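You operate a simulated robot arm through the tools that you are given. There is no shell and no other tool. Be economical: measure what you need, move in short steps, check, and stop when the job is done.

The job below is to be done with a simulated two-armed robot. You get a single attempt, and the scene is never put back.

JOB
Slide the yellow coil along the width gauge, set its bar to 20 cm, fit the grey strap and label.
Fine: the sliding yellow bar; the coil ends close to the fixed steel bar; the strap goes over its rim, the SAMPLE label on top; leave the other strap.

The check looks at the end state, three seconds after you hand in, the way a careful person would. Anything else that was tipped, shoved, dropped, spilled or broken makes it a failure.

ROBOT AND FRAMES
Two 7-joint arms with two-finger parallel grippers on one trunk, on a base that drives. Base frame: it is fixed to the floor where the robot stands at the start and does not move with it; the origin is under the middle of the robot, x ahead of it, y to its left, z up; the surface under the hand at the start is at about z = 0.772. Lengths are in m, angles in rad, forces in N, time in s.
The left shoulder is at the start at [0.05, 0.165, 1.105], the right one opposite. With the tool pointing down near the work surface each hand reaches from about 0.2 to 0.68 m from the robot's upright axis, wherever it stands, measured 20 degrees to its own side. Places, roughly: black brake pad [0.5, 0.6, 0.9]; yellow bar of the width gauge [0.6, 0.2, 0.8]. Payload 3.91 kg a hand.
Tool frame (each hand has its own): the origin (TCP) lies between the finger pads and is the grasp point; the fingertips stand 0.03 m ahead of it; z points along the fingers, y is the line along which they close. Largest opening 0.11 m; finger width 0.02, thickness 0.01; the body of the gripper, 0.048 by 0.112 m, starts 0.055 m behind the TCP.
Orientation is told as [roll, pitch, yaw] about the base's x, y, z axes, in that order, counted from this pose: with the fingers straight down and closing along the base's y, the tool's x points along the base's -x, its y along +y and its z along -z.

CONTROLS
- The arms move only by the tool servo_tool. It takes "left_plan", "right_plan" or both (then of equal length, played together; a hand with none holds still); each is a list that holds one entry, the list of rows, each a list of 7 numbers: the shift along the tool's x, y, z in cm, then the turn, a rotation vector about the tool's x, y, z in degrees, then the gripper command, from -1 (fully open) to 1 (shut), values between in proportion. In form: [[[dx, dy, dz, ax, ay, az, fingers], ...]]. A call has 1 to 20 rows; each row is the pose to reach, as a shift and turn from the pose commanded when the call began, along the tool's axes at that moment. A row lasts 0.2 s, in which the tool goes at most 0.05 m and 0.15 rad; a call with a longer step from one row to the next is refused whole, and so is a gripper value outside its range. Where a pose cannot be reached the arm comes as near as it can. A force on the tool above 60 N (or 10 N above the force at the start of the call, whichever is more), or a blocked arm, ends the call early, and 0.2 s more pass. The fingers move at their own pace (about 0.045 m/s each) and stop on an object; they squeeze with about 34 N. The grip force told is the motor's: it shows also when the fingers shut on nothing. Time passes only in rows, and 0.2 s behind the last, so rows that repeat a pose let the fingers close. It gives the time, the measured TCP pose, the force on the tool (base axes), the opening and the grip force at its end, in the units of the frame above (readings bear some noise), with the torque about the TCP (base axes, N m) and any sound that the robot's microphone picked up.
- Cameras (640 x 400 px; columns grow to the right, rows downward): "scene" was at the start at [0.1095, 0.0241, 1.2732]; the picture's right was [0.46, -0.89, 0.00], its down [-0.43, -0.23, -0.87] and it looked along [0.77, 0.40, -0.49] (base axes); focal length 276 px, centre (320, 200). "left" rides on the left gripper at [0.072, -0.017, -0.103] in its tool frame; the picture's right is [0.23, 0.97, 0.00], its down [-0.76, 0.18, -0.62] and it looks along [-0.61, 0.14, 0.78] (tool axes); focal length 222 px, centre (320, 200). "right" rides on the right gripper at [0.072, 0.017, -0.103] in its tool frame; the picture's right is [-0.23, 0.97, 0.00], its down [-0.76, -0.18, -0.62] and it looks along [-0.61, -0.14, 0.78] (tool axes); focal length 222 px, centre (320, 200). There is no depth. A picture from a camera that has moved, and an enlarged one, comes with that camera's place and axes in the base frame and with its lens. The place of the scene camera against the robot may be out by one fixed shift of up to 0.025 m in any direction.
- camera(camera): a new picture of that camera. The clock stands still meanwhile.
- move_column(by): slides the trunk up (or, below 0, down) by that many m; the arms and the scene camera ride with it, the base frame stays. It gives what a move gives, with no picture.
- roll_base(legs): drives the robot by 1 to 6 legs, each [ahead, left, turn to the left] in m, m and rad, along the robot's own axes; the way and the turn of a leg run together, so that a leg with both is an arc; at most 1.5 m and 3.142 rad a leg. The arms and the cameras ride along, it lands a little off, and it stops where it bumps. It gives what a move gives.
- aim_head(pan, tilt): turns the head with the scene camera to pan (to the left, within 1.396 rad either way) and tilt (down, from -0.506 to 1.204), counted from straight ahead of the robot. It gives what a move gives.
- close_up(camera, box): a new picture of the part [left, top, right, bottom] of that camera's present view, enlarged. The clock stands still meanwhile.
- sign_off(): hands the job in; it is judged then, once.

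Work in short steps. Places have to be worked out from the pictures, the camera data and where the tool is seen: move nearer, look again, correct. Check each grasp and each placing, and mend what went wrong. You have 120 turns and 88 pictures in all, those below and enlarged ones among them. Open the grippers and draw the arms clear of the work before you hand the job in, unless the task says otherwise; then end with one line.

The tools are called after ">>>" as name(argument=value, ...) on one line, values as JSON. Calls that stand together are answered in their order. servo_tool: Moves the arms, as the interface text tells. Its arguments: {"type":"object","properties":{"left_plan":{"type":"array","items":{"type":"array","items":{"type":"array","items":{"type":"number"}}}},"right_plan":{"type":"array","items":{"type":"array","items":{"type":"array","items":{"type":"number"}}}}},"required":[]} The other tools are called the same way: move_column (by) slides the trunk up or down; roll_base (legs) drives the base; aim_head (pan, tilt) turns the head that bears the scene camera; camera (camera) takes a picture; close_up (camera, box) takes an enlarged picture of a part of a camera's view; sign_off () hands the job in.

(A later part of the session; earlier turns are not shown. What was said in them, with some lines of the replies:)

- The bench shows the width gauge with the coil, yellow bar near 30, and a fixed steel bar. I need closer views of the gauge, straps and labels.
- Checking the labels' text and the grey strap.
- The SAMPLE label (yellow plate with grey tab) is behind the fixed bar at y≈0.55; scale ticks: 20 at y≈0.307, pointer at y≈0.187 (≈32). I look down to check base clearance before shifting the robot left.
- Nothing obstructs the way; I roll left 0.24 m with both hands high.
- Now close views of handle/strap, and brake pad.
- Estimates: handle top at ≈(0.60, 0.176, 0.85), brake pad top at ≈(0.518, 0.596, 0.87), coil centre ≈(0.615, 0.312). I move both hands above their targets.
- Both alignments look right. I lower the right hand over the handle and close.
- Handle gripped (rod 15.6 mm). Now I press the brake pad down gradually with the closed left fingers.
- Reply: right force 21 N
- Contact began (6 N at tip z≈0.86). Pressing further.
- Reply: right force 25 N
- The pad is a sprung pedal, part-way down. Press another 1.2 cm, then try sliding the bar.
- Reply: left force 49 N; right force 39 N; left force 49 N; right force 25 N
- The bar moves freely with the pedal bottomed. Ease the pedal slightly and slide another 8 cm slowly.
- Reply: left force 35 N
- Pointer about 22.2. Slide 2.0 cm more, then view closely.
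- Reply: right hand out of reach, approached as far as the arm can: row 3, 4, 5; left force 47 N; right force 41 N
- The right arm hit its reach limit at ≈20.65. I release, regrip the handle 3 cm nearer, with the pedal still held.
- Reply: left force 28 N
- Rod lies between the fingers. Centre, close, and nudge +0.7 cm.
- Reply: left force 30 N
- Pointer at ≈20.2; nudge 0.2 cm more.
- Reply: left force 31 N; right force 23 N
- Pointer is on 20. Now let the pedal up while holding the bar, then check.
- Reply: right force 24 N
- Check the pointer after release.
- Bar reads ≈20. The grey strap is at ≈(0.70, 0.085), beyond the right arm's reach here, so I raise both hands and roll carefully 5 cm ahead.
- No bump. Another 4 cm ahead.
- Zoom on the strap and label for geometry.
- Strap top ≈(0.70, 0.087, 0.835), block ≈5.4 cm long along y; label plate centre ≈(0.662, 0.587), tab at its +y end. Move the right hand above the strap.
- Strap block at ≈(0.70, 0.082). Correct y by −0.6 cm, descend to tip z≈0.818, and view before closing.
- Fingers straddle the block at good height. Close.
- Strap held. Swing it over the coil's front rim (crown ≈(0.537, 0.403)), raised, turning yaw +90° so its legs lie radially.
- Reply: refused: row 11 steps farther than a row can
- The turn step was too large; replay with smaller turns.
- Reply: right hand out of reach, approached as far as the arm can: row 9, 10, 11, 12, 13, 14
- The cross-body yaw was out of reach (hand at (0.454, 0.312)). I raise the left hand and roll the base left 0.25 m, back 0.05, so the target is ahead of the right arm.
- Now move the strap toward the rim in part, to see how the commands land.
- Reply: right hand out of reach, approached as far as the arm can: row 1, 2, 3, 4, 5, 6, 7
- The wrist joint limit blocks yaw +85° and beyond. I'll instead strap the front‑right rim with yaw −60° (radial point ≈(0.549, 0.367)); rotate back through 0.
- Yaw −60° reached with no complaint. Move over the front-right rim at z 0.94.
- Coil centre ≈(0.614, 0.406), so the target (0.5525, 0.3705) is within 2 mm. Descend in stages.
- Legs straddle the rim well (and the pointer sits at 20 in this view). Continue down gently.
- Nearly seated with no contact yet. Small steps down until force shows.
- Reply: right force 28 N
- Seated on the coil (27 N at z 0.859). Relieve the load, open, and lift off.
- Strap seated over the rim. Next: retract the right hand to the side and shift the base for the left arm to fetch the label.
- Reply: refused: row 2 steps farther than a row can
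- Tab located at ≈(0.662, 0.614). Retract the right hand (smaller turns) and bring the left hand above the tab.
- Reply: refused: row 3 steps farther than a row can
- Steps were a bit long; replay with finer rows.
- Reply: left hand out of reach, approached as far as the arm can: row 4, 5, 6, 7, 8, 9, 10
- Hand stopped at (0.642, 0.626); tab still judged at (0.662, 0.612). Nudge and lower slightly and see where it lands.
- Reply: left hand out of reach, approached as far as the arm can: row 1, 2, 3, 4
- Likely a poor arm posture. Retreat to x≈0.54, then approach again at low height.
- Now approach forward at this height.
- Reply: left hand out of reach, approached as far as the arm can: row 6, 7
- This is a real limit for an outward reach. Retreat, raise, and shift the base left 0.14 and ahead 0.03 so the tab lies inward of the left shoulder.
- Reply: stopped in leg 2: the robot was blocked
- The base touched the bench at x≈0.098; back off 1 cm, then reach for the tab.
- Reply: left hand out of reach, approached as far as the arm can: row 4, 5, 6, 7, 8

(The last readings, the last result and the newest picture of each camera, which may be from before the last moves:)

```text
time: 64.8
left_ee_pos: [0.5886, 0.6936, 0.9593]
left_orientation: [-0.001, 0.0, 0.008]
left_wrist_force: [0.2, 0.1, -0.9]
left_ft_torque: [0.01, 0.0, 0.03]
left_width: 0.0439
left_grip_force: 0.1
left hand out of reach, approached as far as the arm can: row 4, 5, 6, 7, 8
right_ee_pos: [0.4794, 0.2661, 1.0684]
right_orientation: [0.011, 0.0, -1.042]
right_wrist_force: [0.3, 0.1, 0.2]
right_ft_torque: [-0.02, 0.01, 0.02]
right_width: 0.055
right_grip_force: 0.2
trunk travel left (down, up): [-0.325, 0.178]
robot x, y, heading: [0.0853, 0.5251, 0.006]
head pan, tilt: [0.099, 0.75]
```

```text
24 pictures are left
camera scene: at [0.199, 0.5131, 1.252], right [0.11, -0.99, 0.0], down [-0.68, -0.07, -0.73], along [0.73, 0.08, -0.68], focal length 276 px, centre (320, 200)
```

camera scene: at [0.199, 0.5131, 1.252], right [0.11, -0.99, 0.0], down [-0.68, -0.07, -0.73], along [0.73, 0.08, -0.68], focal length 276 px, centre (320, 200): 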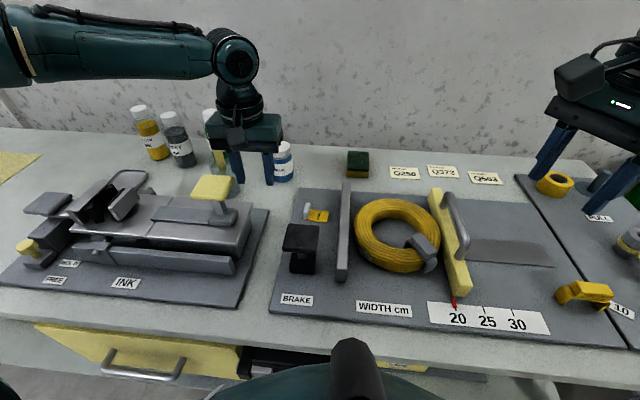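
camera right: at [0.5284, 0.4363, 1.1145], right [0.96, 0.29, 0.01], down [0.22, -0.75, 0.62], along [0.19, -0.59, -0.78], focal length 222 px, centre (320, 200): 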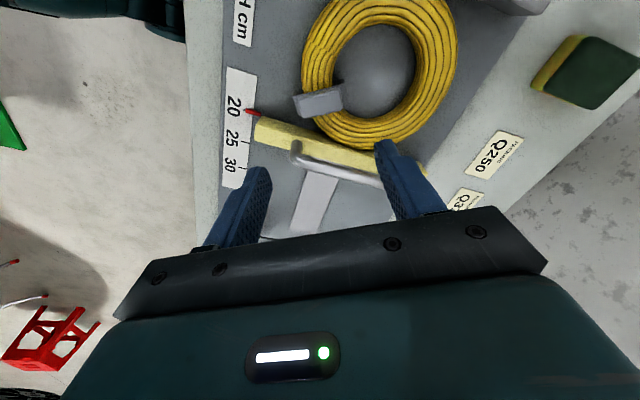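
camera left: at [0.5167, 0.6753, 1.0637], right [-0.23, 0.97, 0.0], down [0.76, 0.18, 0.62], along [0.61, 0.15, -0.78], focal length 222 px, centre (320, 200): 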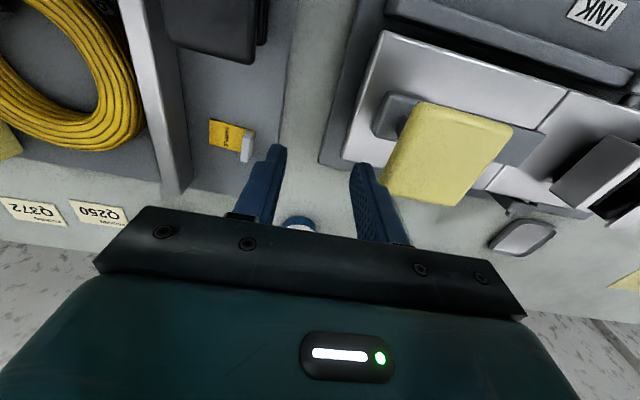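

The left arm's posture limits inward reach; the right arm reaches better. Retract the left high, turn the right wrist back to yaw 0, then drive further left to use the right arm for the label.

>>> servo_tool(left_plan=[[[2, 0, -3, 0, 0, 0, 0.2], [4, 0, -6, 0, 0, 0, 0.2], [7, 0, -9, 0, 0, 0, 0.2], [10, 0, -12, 0, 0, 0, 0.2], [13, 0, -15, 0, 0, 0, 0.2], [16, 0, -18, 0, 0, 0, 0.2], [18, 0, -20, 0, 0, 0, 0.2], [18, 0, -20, 0, 0, 0, 0.2]]], right_plan=[[[0, 0, 0, 0, 0, -7.5, 0], [0, 0, 0, 0, 0, -15, 0], [0, 0, 0, 0, 0, -22.5, 0], [0, 0, 0, 0, 0, -30, 0], [0, 0, 0, 0, 0, -37.5, 0], [0, 0, 0, 0, 0, -45, 0], [0, 0, 0, 0, 0, -52.5, 0], [0, 0, 0, 0, 0, -60, 0]]])

>>> roll_base(legs=[[-0.05, 0, 0], [0, 0.23, 0]])

```text
time: 66.6
left_ee_pos: [0.4054, 0.694, 1.1602]
left_orientation: [0.0, -0.001, 0.006]
left_wrist_force: [0.0, 0.1, -0.2]
left_ft_torque: [-0.01, -0.03, -0.04]
left_width: 0.0441
left_grip_force: 0.0
right_ee_pos: [0.4784, 0.2677, 1.0675]
right_orientation: [0.006, -0.009, 0.008]
right_wrist_force: [0.6, -0.6, -0.4]
right_ft_torque: [-0.01, -0.04, 0.0]
right_width: 0.055
right_grip_force: 0.1
trunk travel left (down, up): [-0.325, 0.178]
robot x, y, heading: [0.0904, 0.5201, 0.009]
head pan, tilt: [0.099, 0.75]
```

```text
time: 69.8
left_ee_pos: [0.3529, 0.9228, 1.1585]
left_orientation: [0.0, 0.0, 0.006]
left_wrist_force: [0.4, 0.4, -1.6]
left_ft_torque: [0.0, 0.01, -0.02]
left_width: 0.0441
left_grip_force: 0.1
right_ee_pos: [0.4294, 0.4957, 1.0678]
right_orientation: [0.003, -0.009, 0.005]
right_wrist_force: [0.7, 0.0, -0.8]
right_ft_torque: [0.02, -0.03, 0.02]
right_width: 0.055
right_grip_force: 0.0
trunk travel left (down, up): [-0.325, 0.178]
robot x, y, heading: [0.0359, 0.7493, 0.008]
head pan, tilt: [0.099, 0.75]
```

Bring the right hand over the tab.

>>> servo_tool(right_plan=[[[-3, 2, 1.5, 0, 0, 0, 0.2], [-6.5, 4, 3, 0, 0, 0, 0.2], [-10, 6, 5, 0, 0, 0, 0.2], [-13.5, 8, 7, 0, 0, 0, 0.2], [-17, 10, 9, 0, 0, 0, 0.2], [-20.5, 11.6, 11, 0, 0, 0, 0.2], [-23.3, 11.6, 13.5, 0, 0, 0, 0.2], [-23.3, 11.6, 13.5, 0, 0, 0, 0.2]]])

>>> camera(camera="right")

```text
time: 71.6
left_ee_pos: [0.3534, 0.9223, 1.1591]
left_orientation: [-0.001, 0.0, 0.007]
left_wrist_force: [-0.2, 0.8, 0.6]
left_ft_torque: [-0.01, 0.0, 0.0]
left_width: 0.0441
left_grip_force: 0.1
right_ee_pos: [0.6596, 0.6131, 0.9358]
right_orientation: [0.006, -0.009, 0.008]
right_wrist_force: [0.1, -0.1, -0.4]
right_ft_torque: [0.0, -0.05, 0.0]
right_width: 0.0442
right_grip_force: 0.1
trunk travel left (down, up): [-0.325, 0.178]
robot x, y, heading: [0.037, 0.7498, 0.01]
head pan, tilt: [0.099, 0.75]
```

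```text
23 pictures are left
camera right: at [0.5871, 0.6275, 1.0378], right [0.22, 0.98, 0.01], down [0.76, -0.18, 0.63], along [0.62, -0.13, -0.78], focal length 222 px, centre (320, 200)
```

right: 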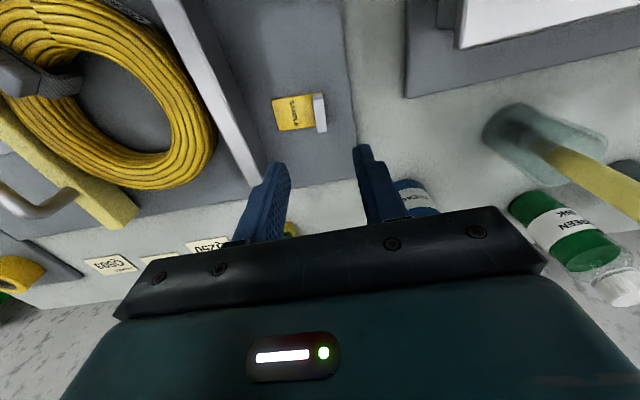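

Within reach. Zoom on the tab for the precise location.

>>> close_up(camera="right", box=[255, 70, 355, 150])

```text
5.00 times, centred on (305, 110) of right
camera zoom: at [0.5871, 0.6275, 1.0378], right [0.22, 0.98, 0.01], down [0.76, -0.18, 0.63], along [0.62, -0.13, -0.78], focal length 1111 px, centre (395, 650)
```

zoom: 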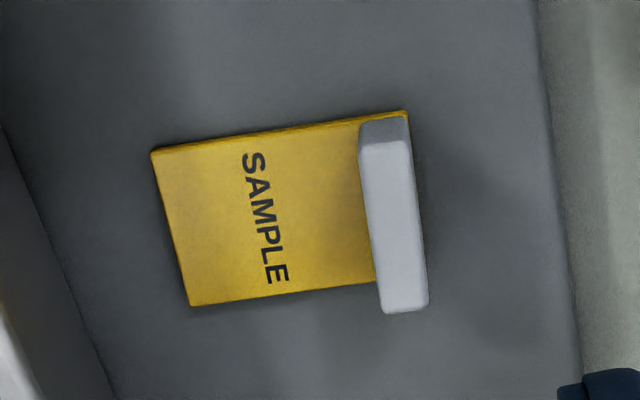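

Tab top ≈(0.662, 0.614), label yawed ≈−7°. Turn to match and descend to tip z≈0.788.

>>> servo_tool(right_plan=[[[-0.2, 0.1, 2, 0, 0, 7.4, 0.2], [-0.2, 0.1, 5, 0, 0, 7.4, 0.2], [-0.2, 0.1, 8, 0, 0, 7.4, 0.2], [-0.2, 0.1, 10, 0, 0, 7.4, 0.2], [-0.2, 0.1, 11.2, 0, 0, 7.4, 0.2], [-0.2, 0.1, 11.8, 0, 0, 7.4, 0.2]]])

>>> close_up(camera="right", box=[220, 60, 420, 220])

```text
time: 73.0
left_ee_pos: [0.3537, 0.9231, 1.1603]
left_orientation: [0.0, 0.0, 0.007]
left_wrist_force: [0.4, -0.4, -0.4]
left_ft_torque: [-0.03, -0.01, 0.02]
left_width: 0.0436
left_grip_force: 0.0
right_ee_pos: [0.6632, 0.6146, 0.8165]
right_orientation: [0.006, -0.008, -0.123]
right_wrist_force: [-0.4, 0.6, 0.2]
right_ft_torque: [0.01, -0.03, 0.02]
right_width: 0.0442
right_grip_force: 0.0
trunk travel left (down, up): [-0.325, 0.178]
robot x, y, heading: [0.0383, 0.7521, 0.012]
head pan, tilt: [0.099, 0.75]
```

```text
2.50 times, centred on (320, 140) of right
camera zoom: at [0.5942, 0.639, 0.9191], right [0.34, 0.94, 0.01], down [0.73, -0.27, 0.63], along [0.59, -0.21, -0.78], focal length 555 px, centre (320, 350)
```

zoom: 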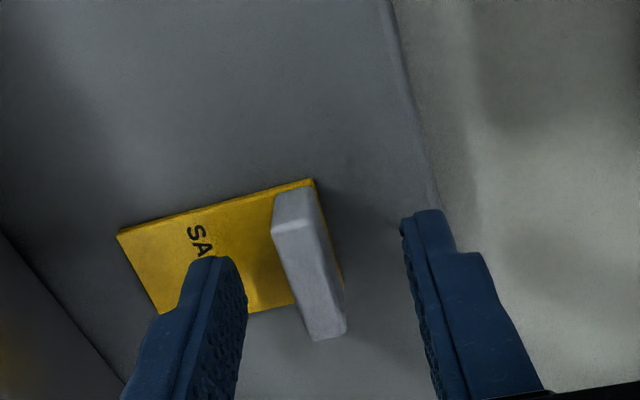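

Tab sits ≈3 mm to the −y side; centre, close, lift.

>>> servo_tool(right_plan=[[[0, -0.3, 0, 0, 0, 0, 0.2], [0, -0.3, 0, 0, 0, 0, 1], [0, -0.3, 0, 0, 0, 0, 1], [0, -0.3, 0, 0, 0, 0, 1], [0, -0.3, 0, 0, 0, 0, 1], [0, -0.3, -2, 0, 0, 0, 1], [0, -0.3, -5, 0, 0, 0, 1], [0, -0.3, -9, 0, 0, 0, 1], [0, -0.3, -13, 0, 0, 0, 1]]])

>>> close_up(camera="right", box=[200, 60, 440, 220])

```text
time: 75.0
left_ee_pos: [0.3521, 0.9223, 1.1598]
left_orientation: [0.0, 0.0, 0.008]
left_wrist_force: [-0.2, -0.7, 0.1]
left_ft_torque: [-0.01, 0.02, -0.04]
left_width: 0.044
left_grip_force: 0.1
right_ee_pos: [0.6591, 0.6101, 0.9487]
right_orientation: [0.007, -0.009, -0.124]
right_wrist_force: [-0.3, 0.4, -0.2]
right_ft_torque: [-0.01, -0.03, 0.01]
right_width: 0.0094
right_grip_force: 33.8
trunk travel left (down, up): [-0.325, 0.178]
robot x, y, heading: [0.0361, 0.7485, 0.005]
head pan, tilt: [0.099, 0.75]
```

```text
2.50 times, centred on (320, 140) of right
camera zoom: at [0.59, 0.6344, 1.0502], right [0.34, 0.94, 0.01], down [0.73, -0.27, 0.63], along [0.59, -0.21, -0.78], focal length 555 px, centre (320, 350)
```

zoom: 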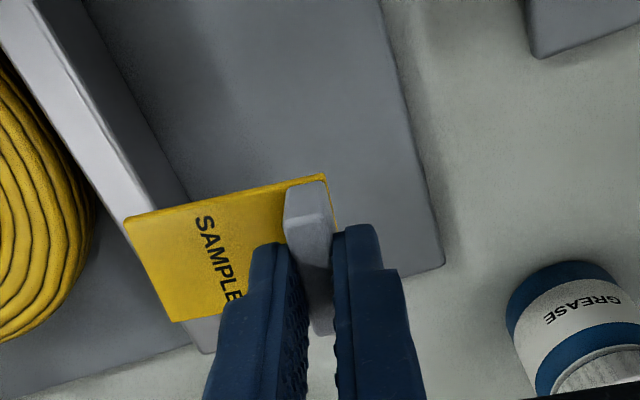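

Label held by its tab. Carry it to the front‑left rim (plate centre ≈(0.560, 0.452)), yaw −40° so it lies along the tangent, staying above.

>>> servo_tool(right_plan=[[[0.5, -1.5, -1, 0, 0, 4, 1], [2, -4.5, -1, 0, 0, 10, 1], [3.4, -7.5, -1, 0, 0, 16, 1], [4.7, -10.5, -1, 0, 0, 22, 1], [6, -13.5, 0, 0, 0, 28, 1], [6.7, -15.1, 1, 0, 0, 33, 1], [6.7, -15.1, 2, 0, 0, 33, 1]]])

>>> camera(camera="right")

>>> aim_head(pan=-0.6, tilt=0.75)

>>> camera(camera="scene")

```text
time: 76.6
left_ee_pos: [0.3529, 0.9235, 1.1604]
left_orientation: [0.001, 0.0, 0.007]
left_wrist_force: [-0.1, -0.6, 0.0]
left_ft_torque: [0.0, -0.01, -0.02]
left_width: 0.0441
left_grip_force: 0.0
right_ee_pos: [0.5784, 0.4691, 0.9244]
right_orientation: [0.009, -0.004, -0.701]
right_wrist_force: [-0.5, -0.9, -0.6]
right_ft_torque: [-0.01, 0.0, -0.02]
right_width: 0.0091
right_grip_force: 33.9
trunk travel left (down, up): [-0.325, 0.178]
robot x, y, heading: [0.0401, 0.7508, 0.006]
head pan, tilt: [0.099, 0.75]
```

```text
19 pictures are left
camera right: at [0.5326, 0.528, 1.0265], right [0.8, 0.6, 0.01], down [0.46, -0.63, 0.62], along [0.38, -0.49, -0.78], focal length 222 px, centre (320, 200)
```

right: 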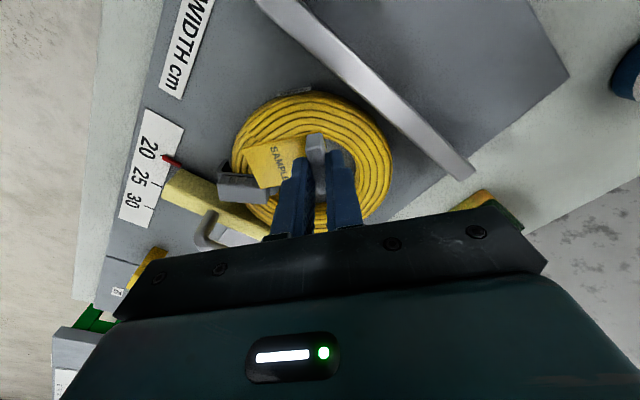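

```text
time: 77.7
left_ee_pos: [0.3536, 0.9223, 1.1595]
left_orientation: [0.0, 0.001, 0.006]
left_wrist_force: [-0.3, -0.2, -0.1]
left_ft_torque: [0.01, 0.05, 0.0]
left_width: 0.0442
left_grip_force: 0.0
right_ee_pos: [0.5772, 0.4693, 0.9237]
right_orientation: [0.01, -0.003, -0.7]
right_wrist_force: [-0.3, -0.9, 0.2]
right_ft_torque: [0.0, 0.0, 0.0]
right_width: 0.0093
right_grip_force: 34.0
trunk travel left (down, up): [-0.325, 0.178]
robot x, y, heading: [0.0356, 0.7485, 0.008]
head pan, tilt: [-0.6, 0.75]
```

```text
18 pictures are left
camera scene: at [0.134, 0.6858, 1.252], right [-0.56, -0.83, 0.0], down [-0.57, 0.38, -0.73], along [0.61, -0.41, -0.68], focal length 276 px, centre (320, 200)
```

scene: 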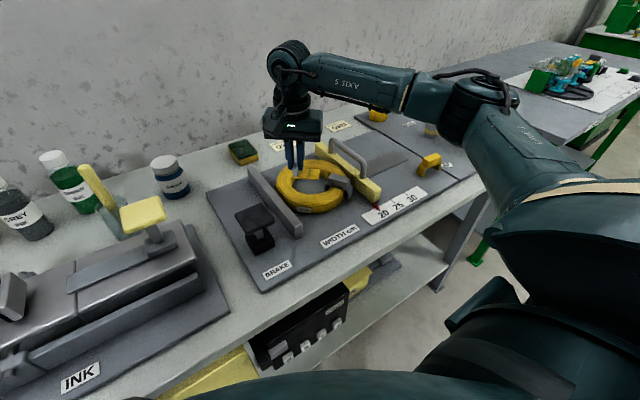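

Coil centre confirmed ≈(0.613, 0.408). Correct 4.5 mm outward and descend to just above.

>>> servo_tool(right_plan=[[[0.45, -0.2, 1, 0, 0, 0, 1], [0.45, -0.2, 3, 0, 0, 0, 1], [0.45, -0.2, 4.5, 0, 0, 0, 1], [0.45, -0.2, 5.2, 0, 0, 0, 1], [0.45, -0.2, 5.2, 0, 0, 0, 1]]])

>>> close_up(camera="right", box=[200, 50, 440, 220])

>>> close_up(camera="scene", box=[260, 130, 380, 225])

```text
time: 78.8
left_ee_pos: [0.3538, 0.9226, 1.1595]
left_orientation: [-0.001, 0.0, 0.007]
left_wrist_force: [-1.7, 0.7, 0.1]
left_ft_torque: [-0.01, -0.03, 0.0]
left_width: 0.0439
left_grip_force: 0.0
right_ee_pos: [0.5743, 0.473, 0.874]
right_orientation: [0.009, -0.003, -0.699]
right_wrist_force: [-0.8, 0.2, 0.2]
right_ft_torque: [0.02, 0.02, -0.01]
right_width: 0.0089
right_grip_force: 34.0
trunk travel left (down, up): [-0.325, 0.178]
robot x, y, heading: [0.0336, 0.75, 0.009]
head pan, tilt: [-0.6, 0.75]
```

```text
2.35 times, centred on (320, 135) of right
camera zoom: at [0.5302, 0.5309, 0.9766], right [0.8, 0.6, 0.01], down [0.46, -0.63, 0.62], along [0.38, -0.49, -0.78], focal length 523 px, centre (320, 353)
```

zoom: 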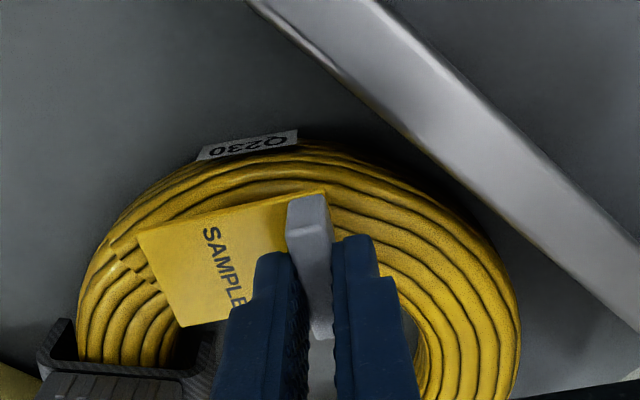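

```text
4.21 times, centred on (320, 178) of scene
camera zoom: at [0.134, 0.6858, 1.252], right [-0.56, -0.83, 0.0], down [-0.57, 0.38, -0.73], along [0.61, -0.41, -0.68], focal length 1162 px, centre (320, 295)
```

zoom: 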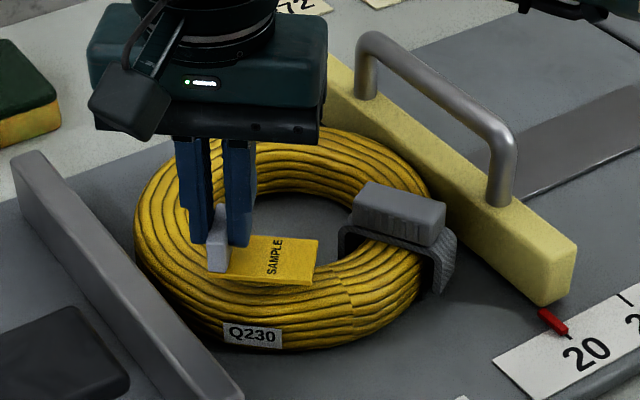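

Aligned over the rim; lower in small steps until contact.

>>> servo_tool(right_plan=[[[0, 0, 0.5, 0, 0, 0, 1], [0, 0, 0.9, 0, 0, 0, 1], [0, 0, 1.2, 0, 0, 0, 1]]])

```text
time: 79.7
left_ee_pos: [0.3528, 0.9237, 1.1587]
left_orientation: [0.0, 0.003, 0.008]
left_wrist_force: [-0.9, 0.8, -0.1]
left_ft_torque: [0.0, -0.02, 0.03]
left_width: 0.0443
left_grip_force: 0.1
right_ee_pos: [0.5743, 0.4724, 0.8613]
right_orientation: [0.011, -0.004, -0.7]
right_wrist_force: [-0.1, -0.4, 0.4]
right_ft_torque: [-0.01, -0.03, 0.0]
right_width: 0.0096
right_grip_force: 34.6
trunk travel left (down, up): [-0.325, 0.178]
robot x, y, heading: [0.0372, 0.7515, 0.007]
head pan, tilt: [-0.6, 0.75]
```

No contact yet; continue 2 mm at a time.

>>> servo_tool(right_plan=[[[0, 0, 0.2, 0, 0, 0, 1], [0, 0, 0.4, 0, 0, 0, 1]]])

>>> close_up(camera="scene", box=[280, 165, 350, 220])

```text
time: 80.2
left_ee_pos: [0.3531, 0.9227, 1.1593]
left_orientation: [0.0, 0.0, 0.007]
left_wrist_force: [-0.6, -0.1, 0.2]
left_ft_torque: [0.0, -0.02, 0.0]
left_width: 0.0441
left_grip_force: 0.0
right_ee_pos: [0.5742, 0.4726, 0.8582]
right_orientation: [0.011, -0.003, -0.7]
right_wrist_force: [-1.1, 1.0, 2.4]
right_ft_torque: [-0.06, 0.05, -0.04]
right_width: 0.0092
right_grip_force: 33.9
trunk travel left (down, up): [-0.325, 0.178]
robot x, y, heading: [0.0352, 0.7457, 0.005]
head pan, tilt: [-0.6, 0.75]
```

```text
7.27 times, centred on (315, 192) of scene
camera zoom: at [0.1337, 0.6859, 1.2521], right [-0.56, -0.83, 0.0], down [-0.57, 0.38, -0.73], along [0.61, -0.41, -0.68], focal length 2008 px, centre (356, 254)
```

zoom: 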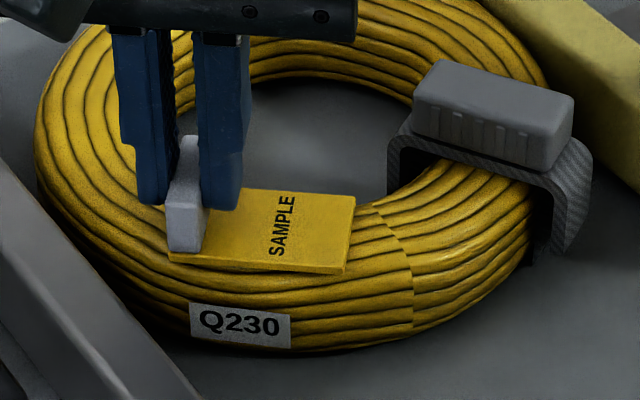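

Touching at ≈0.858. For a stable rest I want the plate ~3 mm further inward; lift 3 mm, shift, and lower again.

>>> servo_tool(right_plan=[[[0, 0, -0.4, 0, 0, 0, 1], [-0.3, 0, -0.4, 0, 0, 0, 1], [-0.3, 0, 0, 0, 0, 0, 1], [-0.3, 0, 0.2, 0, 0, 0, 1]]])

```text
time: 81.2
left_ee_pos: [0.3517, 0.923, 1.1587]
left_orientation: [0.001, 0.0, 0.008]
left_wrist_force: [-0.5, 0.2, -0.1]
left_ft_torque: [-0.01, -0.04, 0.0]
left_width: 0.0441
left_grip_force: 0.1
right_ee_pos: [0.5758, 0.4695, 0.8566]
right_orientation: [0.012, -0.005, -0.699]
right_wrist_force: [-1.6, -2.5, 8.3]
right_ft_torque: [-0.19, 0.06, -0.05]
right_width: 0.0094
right_grip_force: 33.8
trunk travel left (down, up): [-0.325, 0.178]
robot x, y, heading: [0.0359, 0.7487, 0.008]
head pan, tilt: [-0.6, 0.75]
```

Firm contact (8 N). Open the fingers and lift away.

>>> servo_tool(right_plan=[[[0, 0, -0.15, 0, 0, 0, 1], [0, 0, -0.15, 0, 0, 0, 0.6], [0, 0, -0.15, 0, 0, 0, 0.3], [0, 0, -0.15, 0, 0, 0, 0.3], [0, 0, -1, 0, 0, 0, 0.3], [0, 0, -3, 0, 0, 0, 0.3], [0, 0, -6, 0, 0, 0, 0.3], [0, 0, -10, 0, 0, 0, 0.3], [0, 0, -14, 0, 0, 0, 0.3]]])

>>> close_up(camera="scene", box=[240, 130, 400, 235])

>>> camera(camera="right")

```text
time: 83.2
left_ee_pos: [0.3523, 0.9234, 1.1595]
left_orientation: [0.0, -0.001, 0.006]
left_wrist_force: [0.1, 0.2, -0.1]
left_ft_torque: [0.0, -0.02, -0.02]
left_width: 0.0441
left_grip_force: 0.1
right_ee_pos: [0.5748, 0.4699, 0.9958]
right_orientation: [0.01, -0.004, -0.698]
right_wrist_force: [0.1, -0.5, 0.9]
right_ft_torque: [0.01, -0.01, -0.04]
right_width: 0.0384
right_grip_force: 0.1
trunk travel left (down, up): [-0.325, 0.178]
robot x, y, heading: [0.038, 0.7461, 0.007]
head pan, tilt: [-0.6, 0.75]
```

```text
3.81 times, centred on (320, 182) of scene
camera zoom: at [0.1338, 0.686, 1.252], right [-0.56, -0.83, 0.0], down [-0.57, 0.38, -0.73], along [0.61, -0.41, -0.68], focal length 1052 px, centre (320, 267)
```

zoom: 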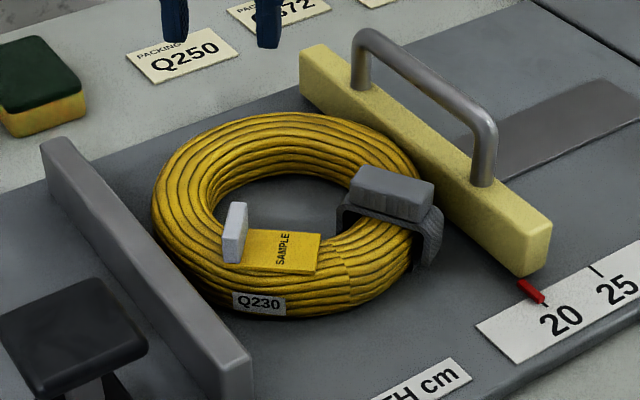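

```text
13 pictures are left
camera right: at [0.5293, 0.5283, 1.0994], right [0.8, 0.6, 0.01], down [0.46, -0.63, 0.62], along [0.38, -0.49, -0.78], focal length 222 px, centre (320, 200)
```

right: 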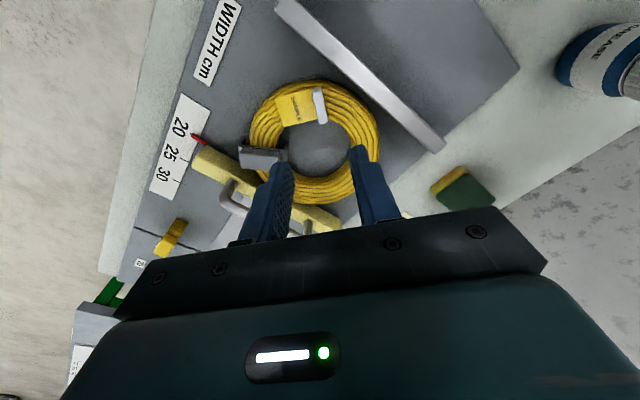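

Label rests on the rim, strap in place. Draw the right arm back and up, then do final checks.

>>> servo_tool(right_plan=[[[0, 0, -4, 0, 0, 0, 0.0], [2, -2, -7, 0, 0, 0, -0.5], [5, -4, -9, 0, 0, 0, -1], [9, -5, -9, 0, 0, 0, -1], [13, -6, -9, 0, 0, 0, -1]]], left_plan=[[[0, 0, 0, 0, 0, 0, 0], [0, 0, 0, 0, 0, 0, -0.5], [0, 0, 0, 0, 0, 0, -1], [0, 0, 0, 0, 0, 0, -1], [0, 0, 0, 0, 0, 0, -1]]])

>>> close_up(camera="right", box=[200, 0, 480, 180])

>>> close_up(camera="scene", box=[350, 185, 420, 235])

>>> camera(camera="scene")

```text
time: 84.5
left_ee_pos: [0.352, 0.9233, 1.1597]
left_orientation: [0.0, 0.001, 0.009]
left_wrist_force: [0.5, -0.3, -0.8]
left_ft_torque: [0.0, -0.02, -0.02]
left_width: 0.1103
left_grip_force: 0.1
right_ee_pos: [0.438, 0.5043, 1.0846]
right_orientation: [0.011, -0.002, -0.702]
right_wrist_force: [0.2, 0.9, -0.7]
right_ft_torque: [0.05, -0.01, 0.0]
right_width: 0.1098
right_grip_force: 0.0
trunk travel left (down, up): [-0.325, 0.178]
robot x, y, heading: [0.0347, 0.7478, 0.006]
head pan, tilt: [-0.6, 0.75]
```

```text
2.22 times, centred on (340, 90) of right
camera zoom: at [0.3928, 0.5622, 1.1888], right [0.8, 0.6, 0.01], down [0.46, -0.63, 0.62], along [0.38, -0.5, -0.78], focal length 494 px, centre (276, 444)
```

zoom: 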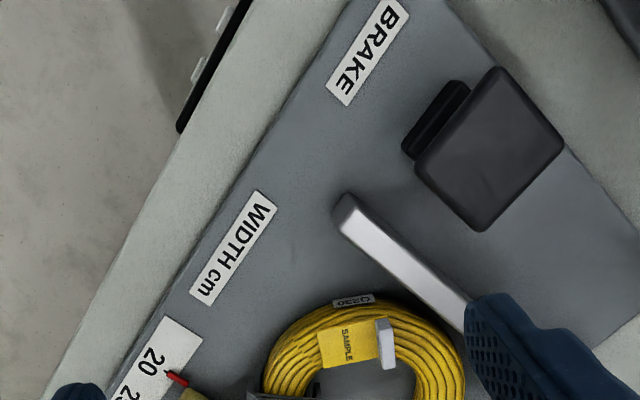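

```text
8.00 times, centred on (385, 210) of scene
camera zoom: at [0.1336, 0.6858, 1.2521], right [-0.56, -0.83, 0.0], down [-0.57, 0.38, -0.73], along [0.61, -0.41, -0.68], focal length 2208 px, centre (-200, 120)
```

zoom: 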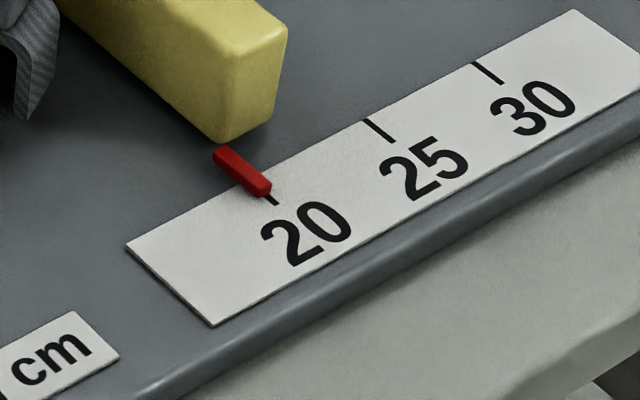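

```text
10 pictures are left
camera scene: at [0.1336, 0.6858, 1.2521], right [-0.56, -0.83, 0.0], down [-0.57, 0.38, -0.73], along [0.61, -0.41, -0.68], focal length 276 px, centre (320, 200)
```

scene: 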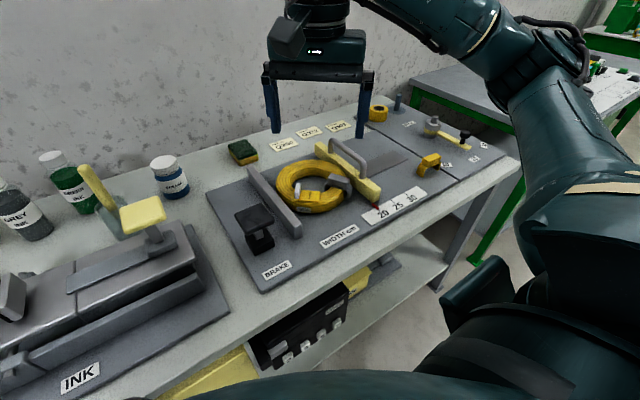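

The pointer is on the 20 mark. The coil lies between the bars, close to the steel one, with the grey strap over its rim and the SAMPLE label resting on top. The yellow strap and everything else look undisturbed, and both arms are clear, so I'm handing in.

>>> sign_off()

```text
The job is handed in.
```

The yellow bar is set at 20 cm with the coil about 1.5 cm from the fixed steel bar, the grey strap is over its rim and the SAMPLE label on top. The yellow strap was left alone. The base lightly touched the bench once while driving, and nothing looked disturbed afterwards.
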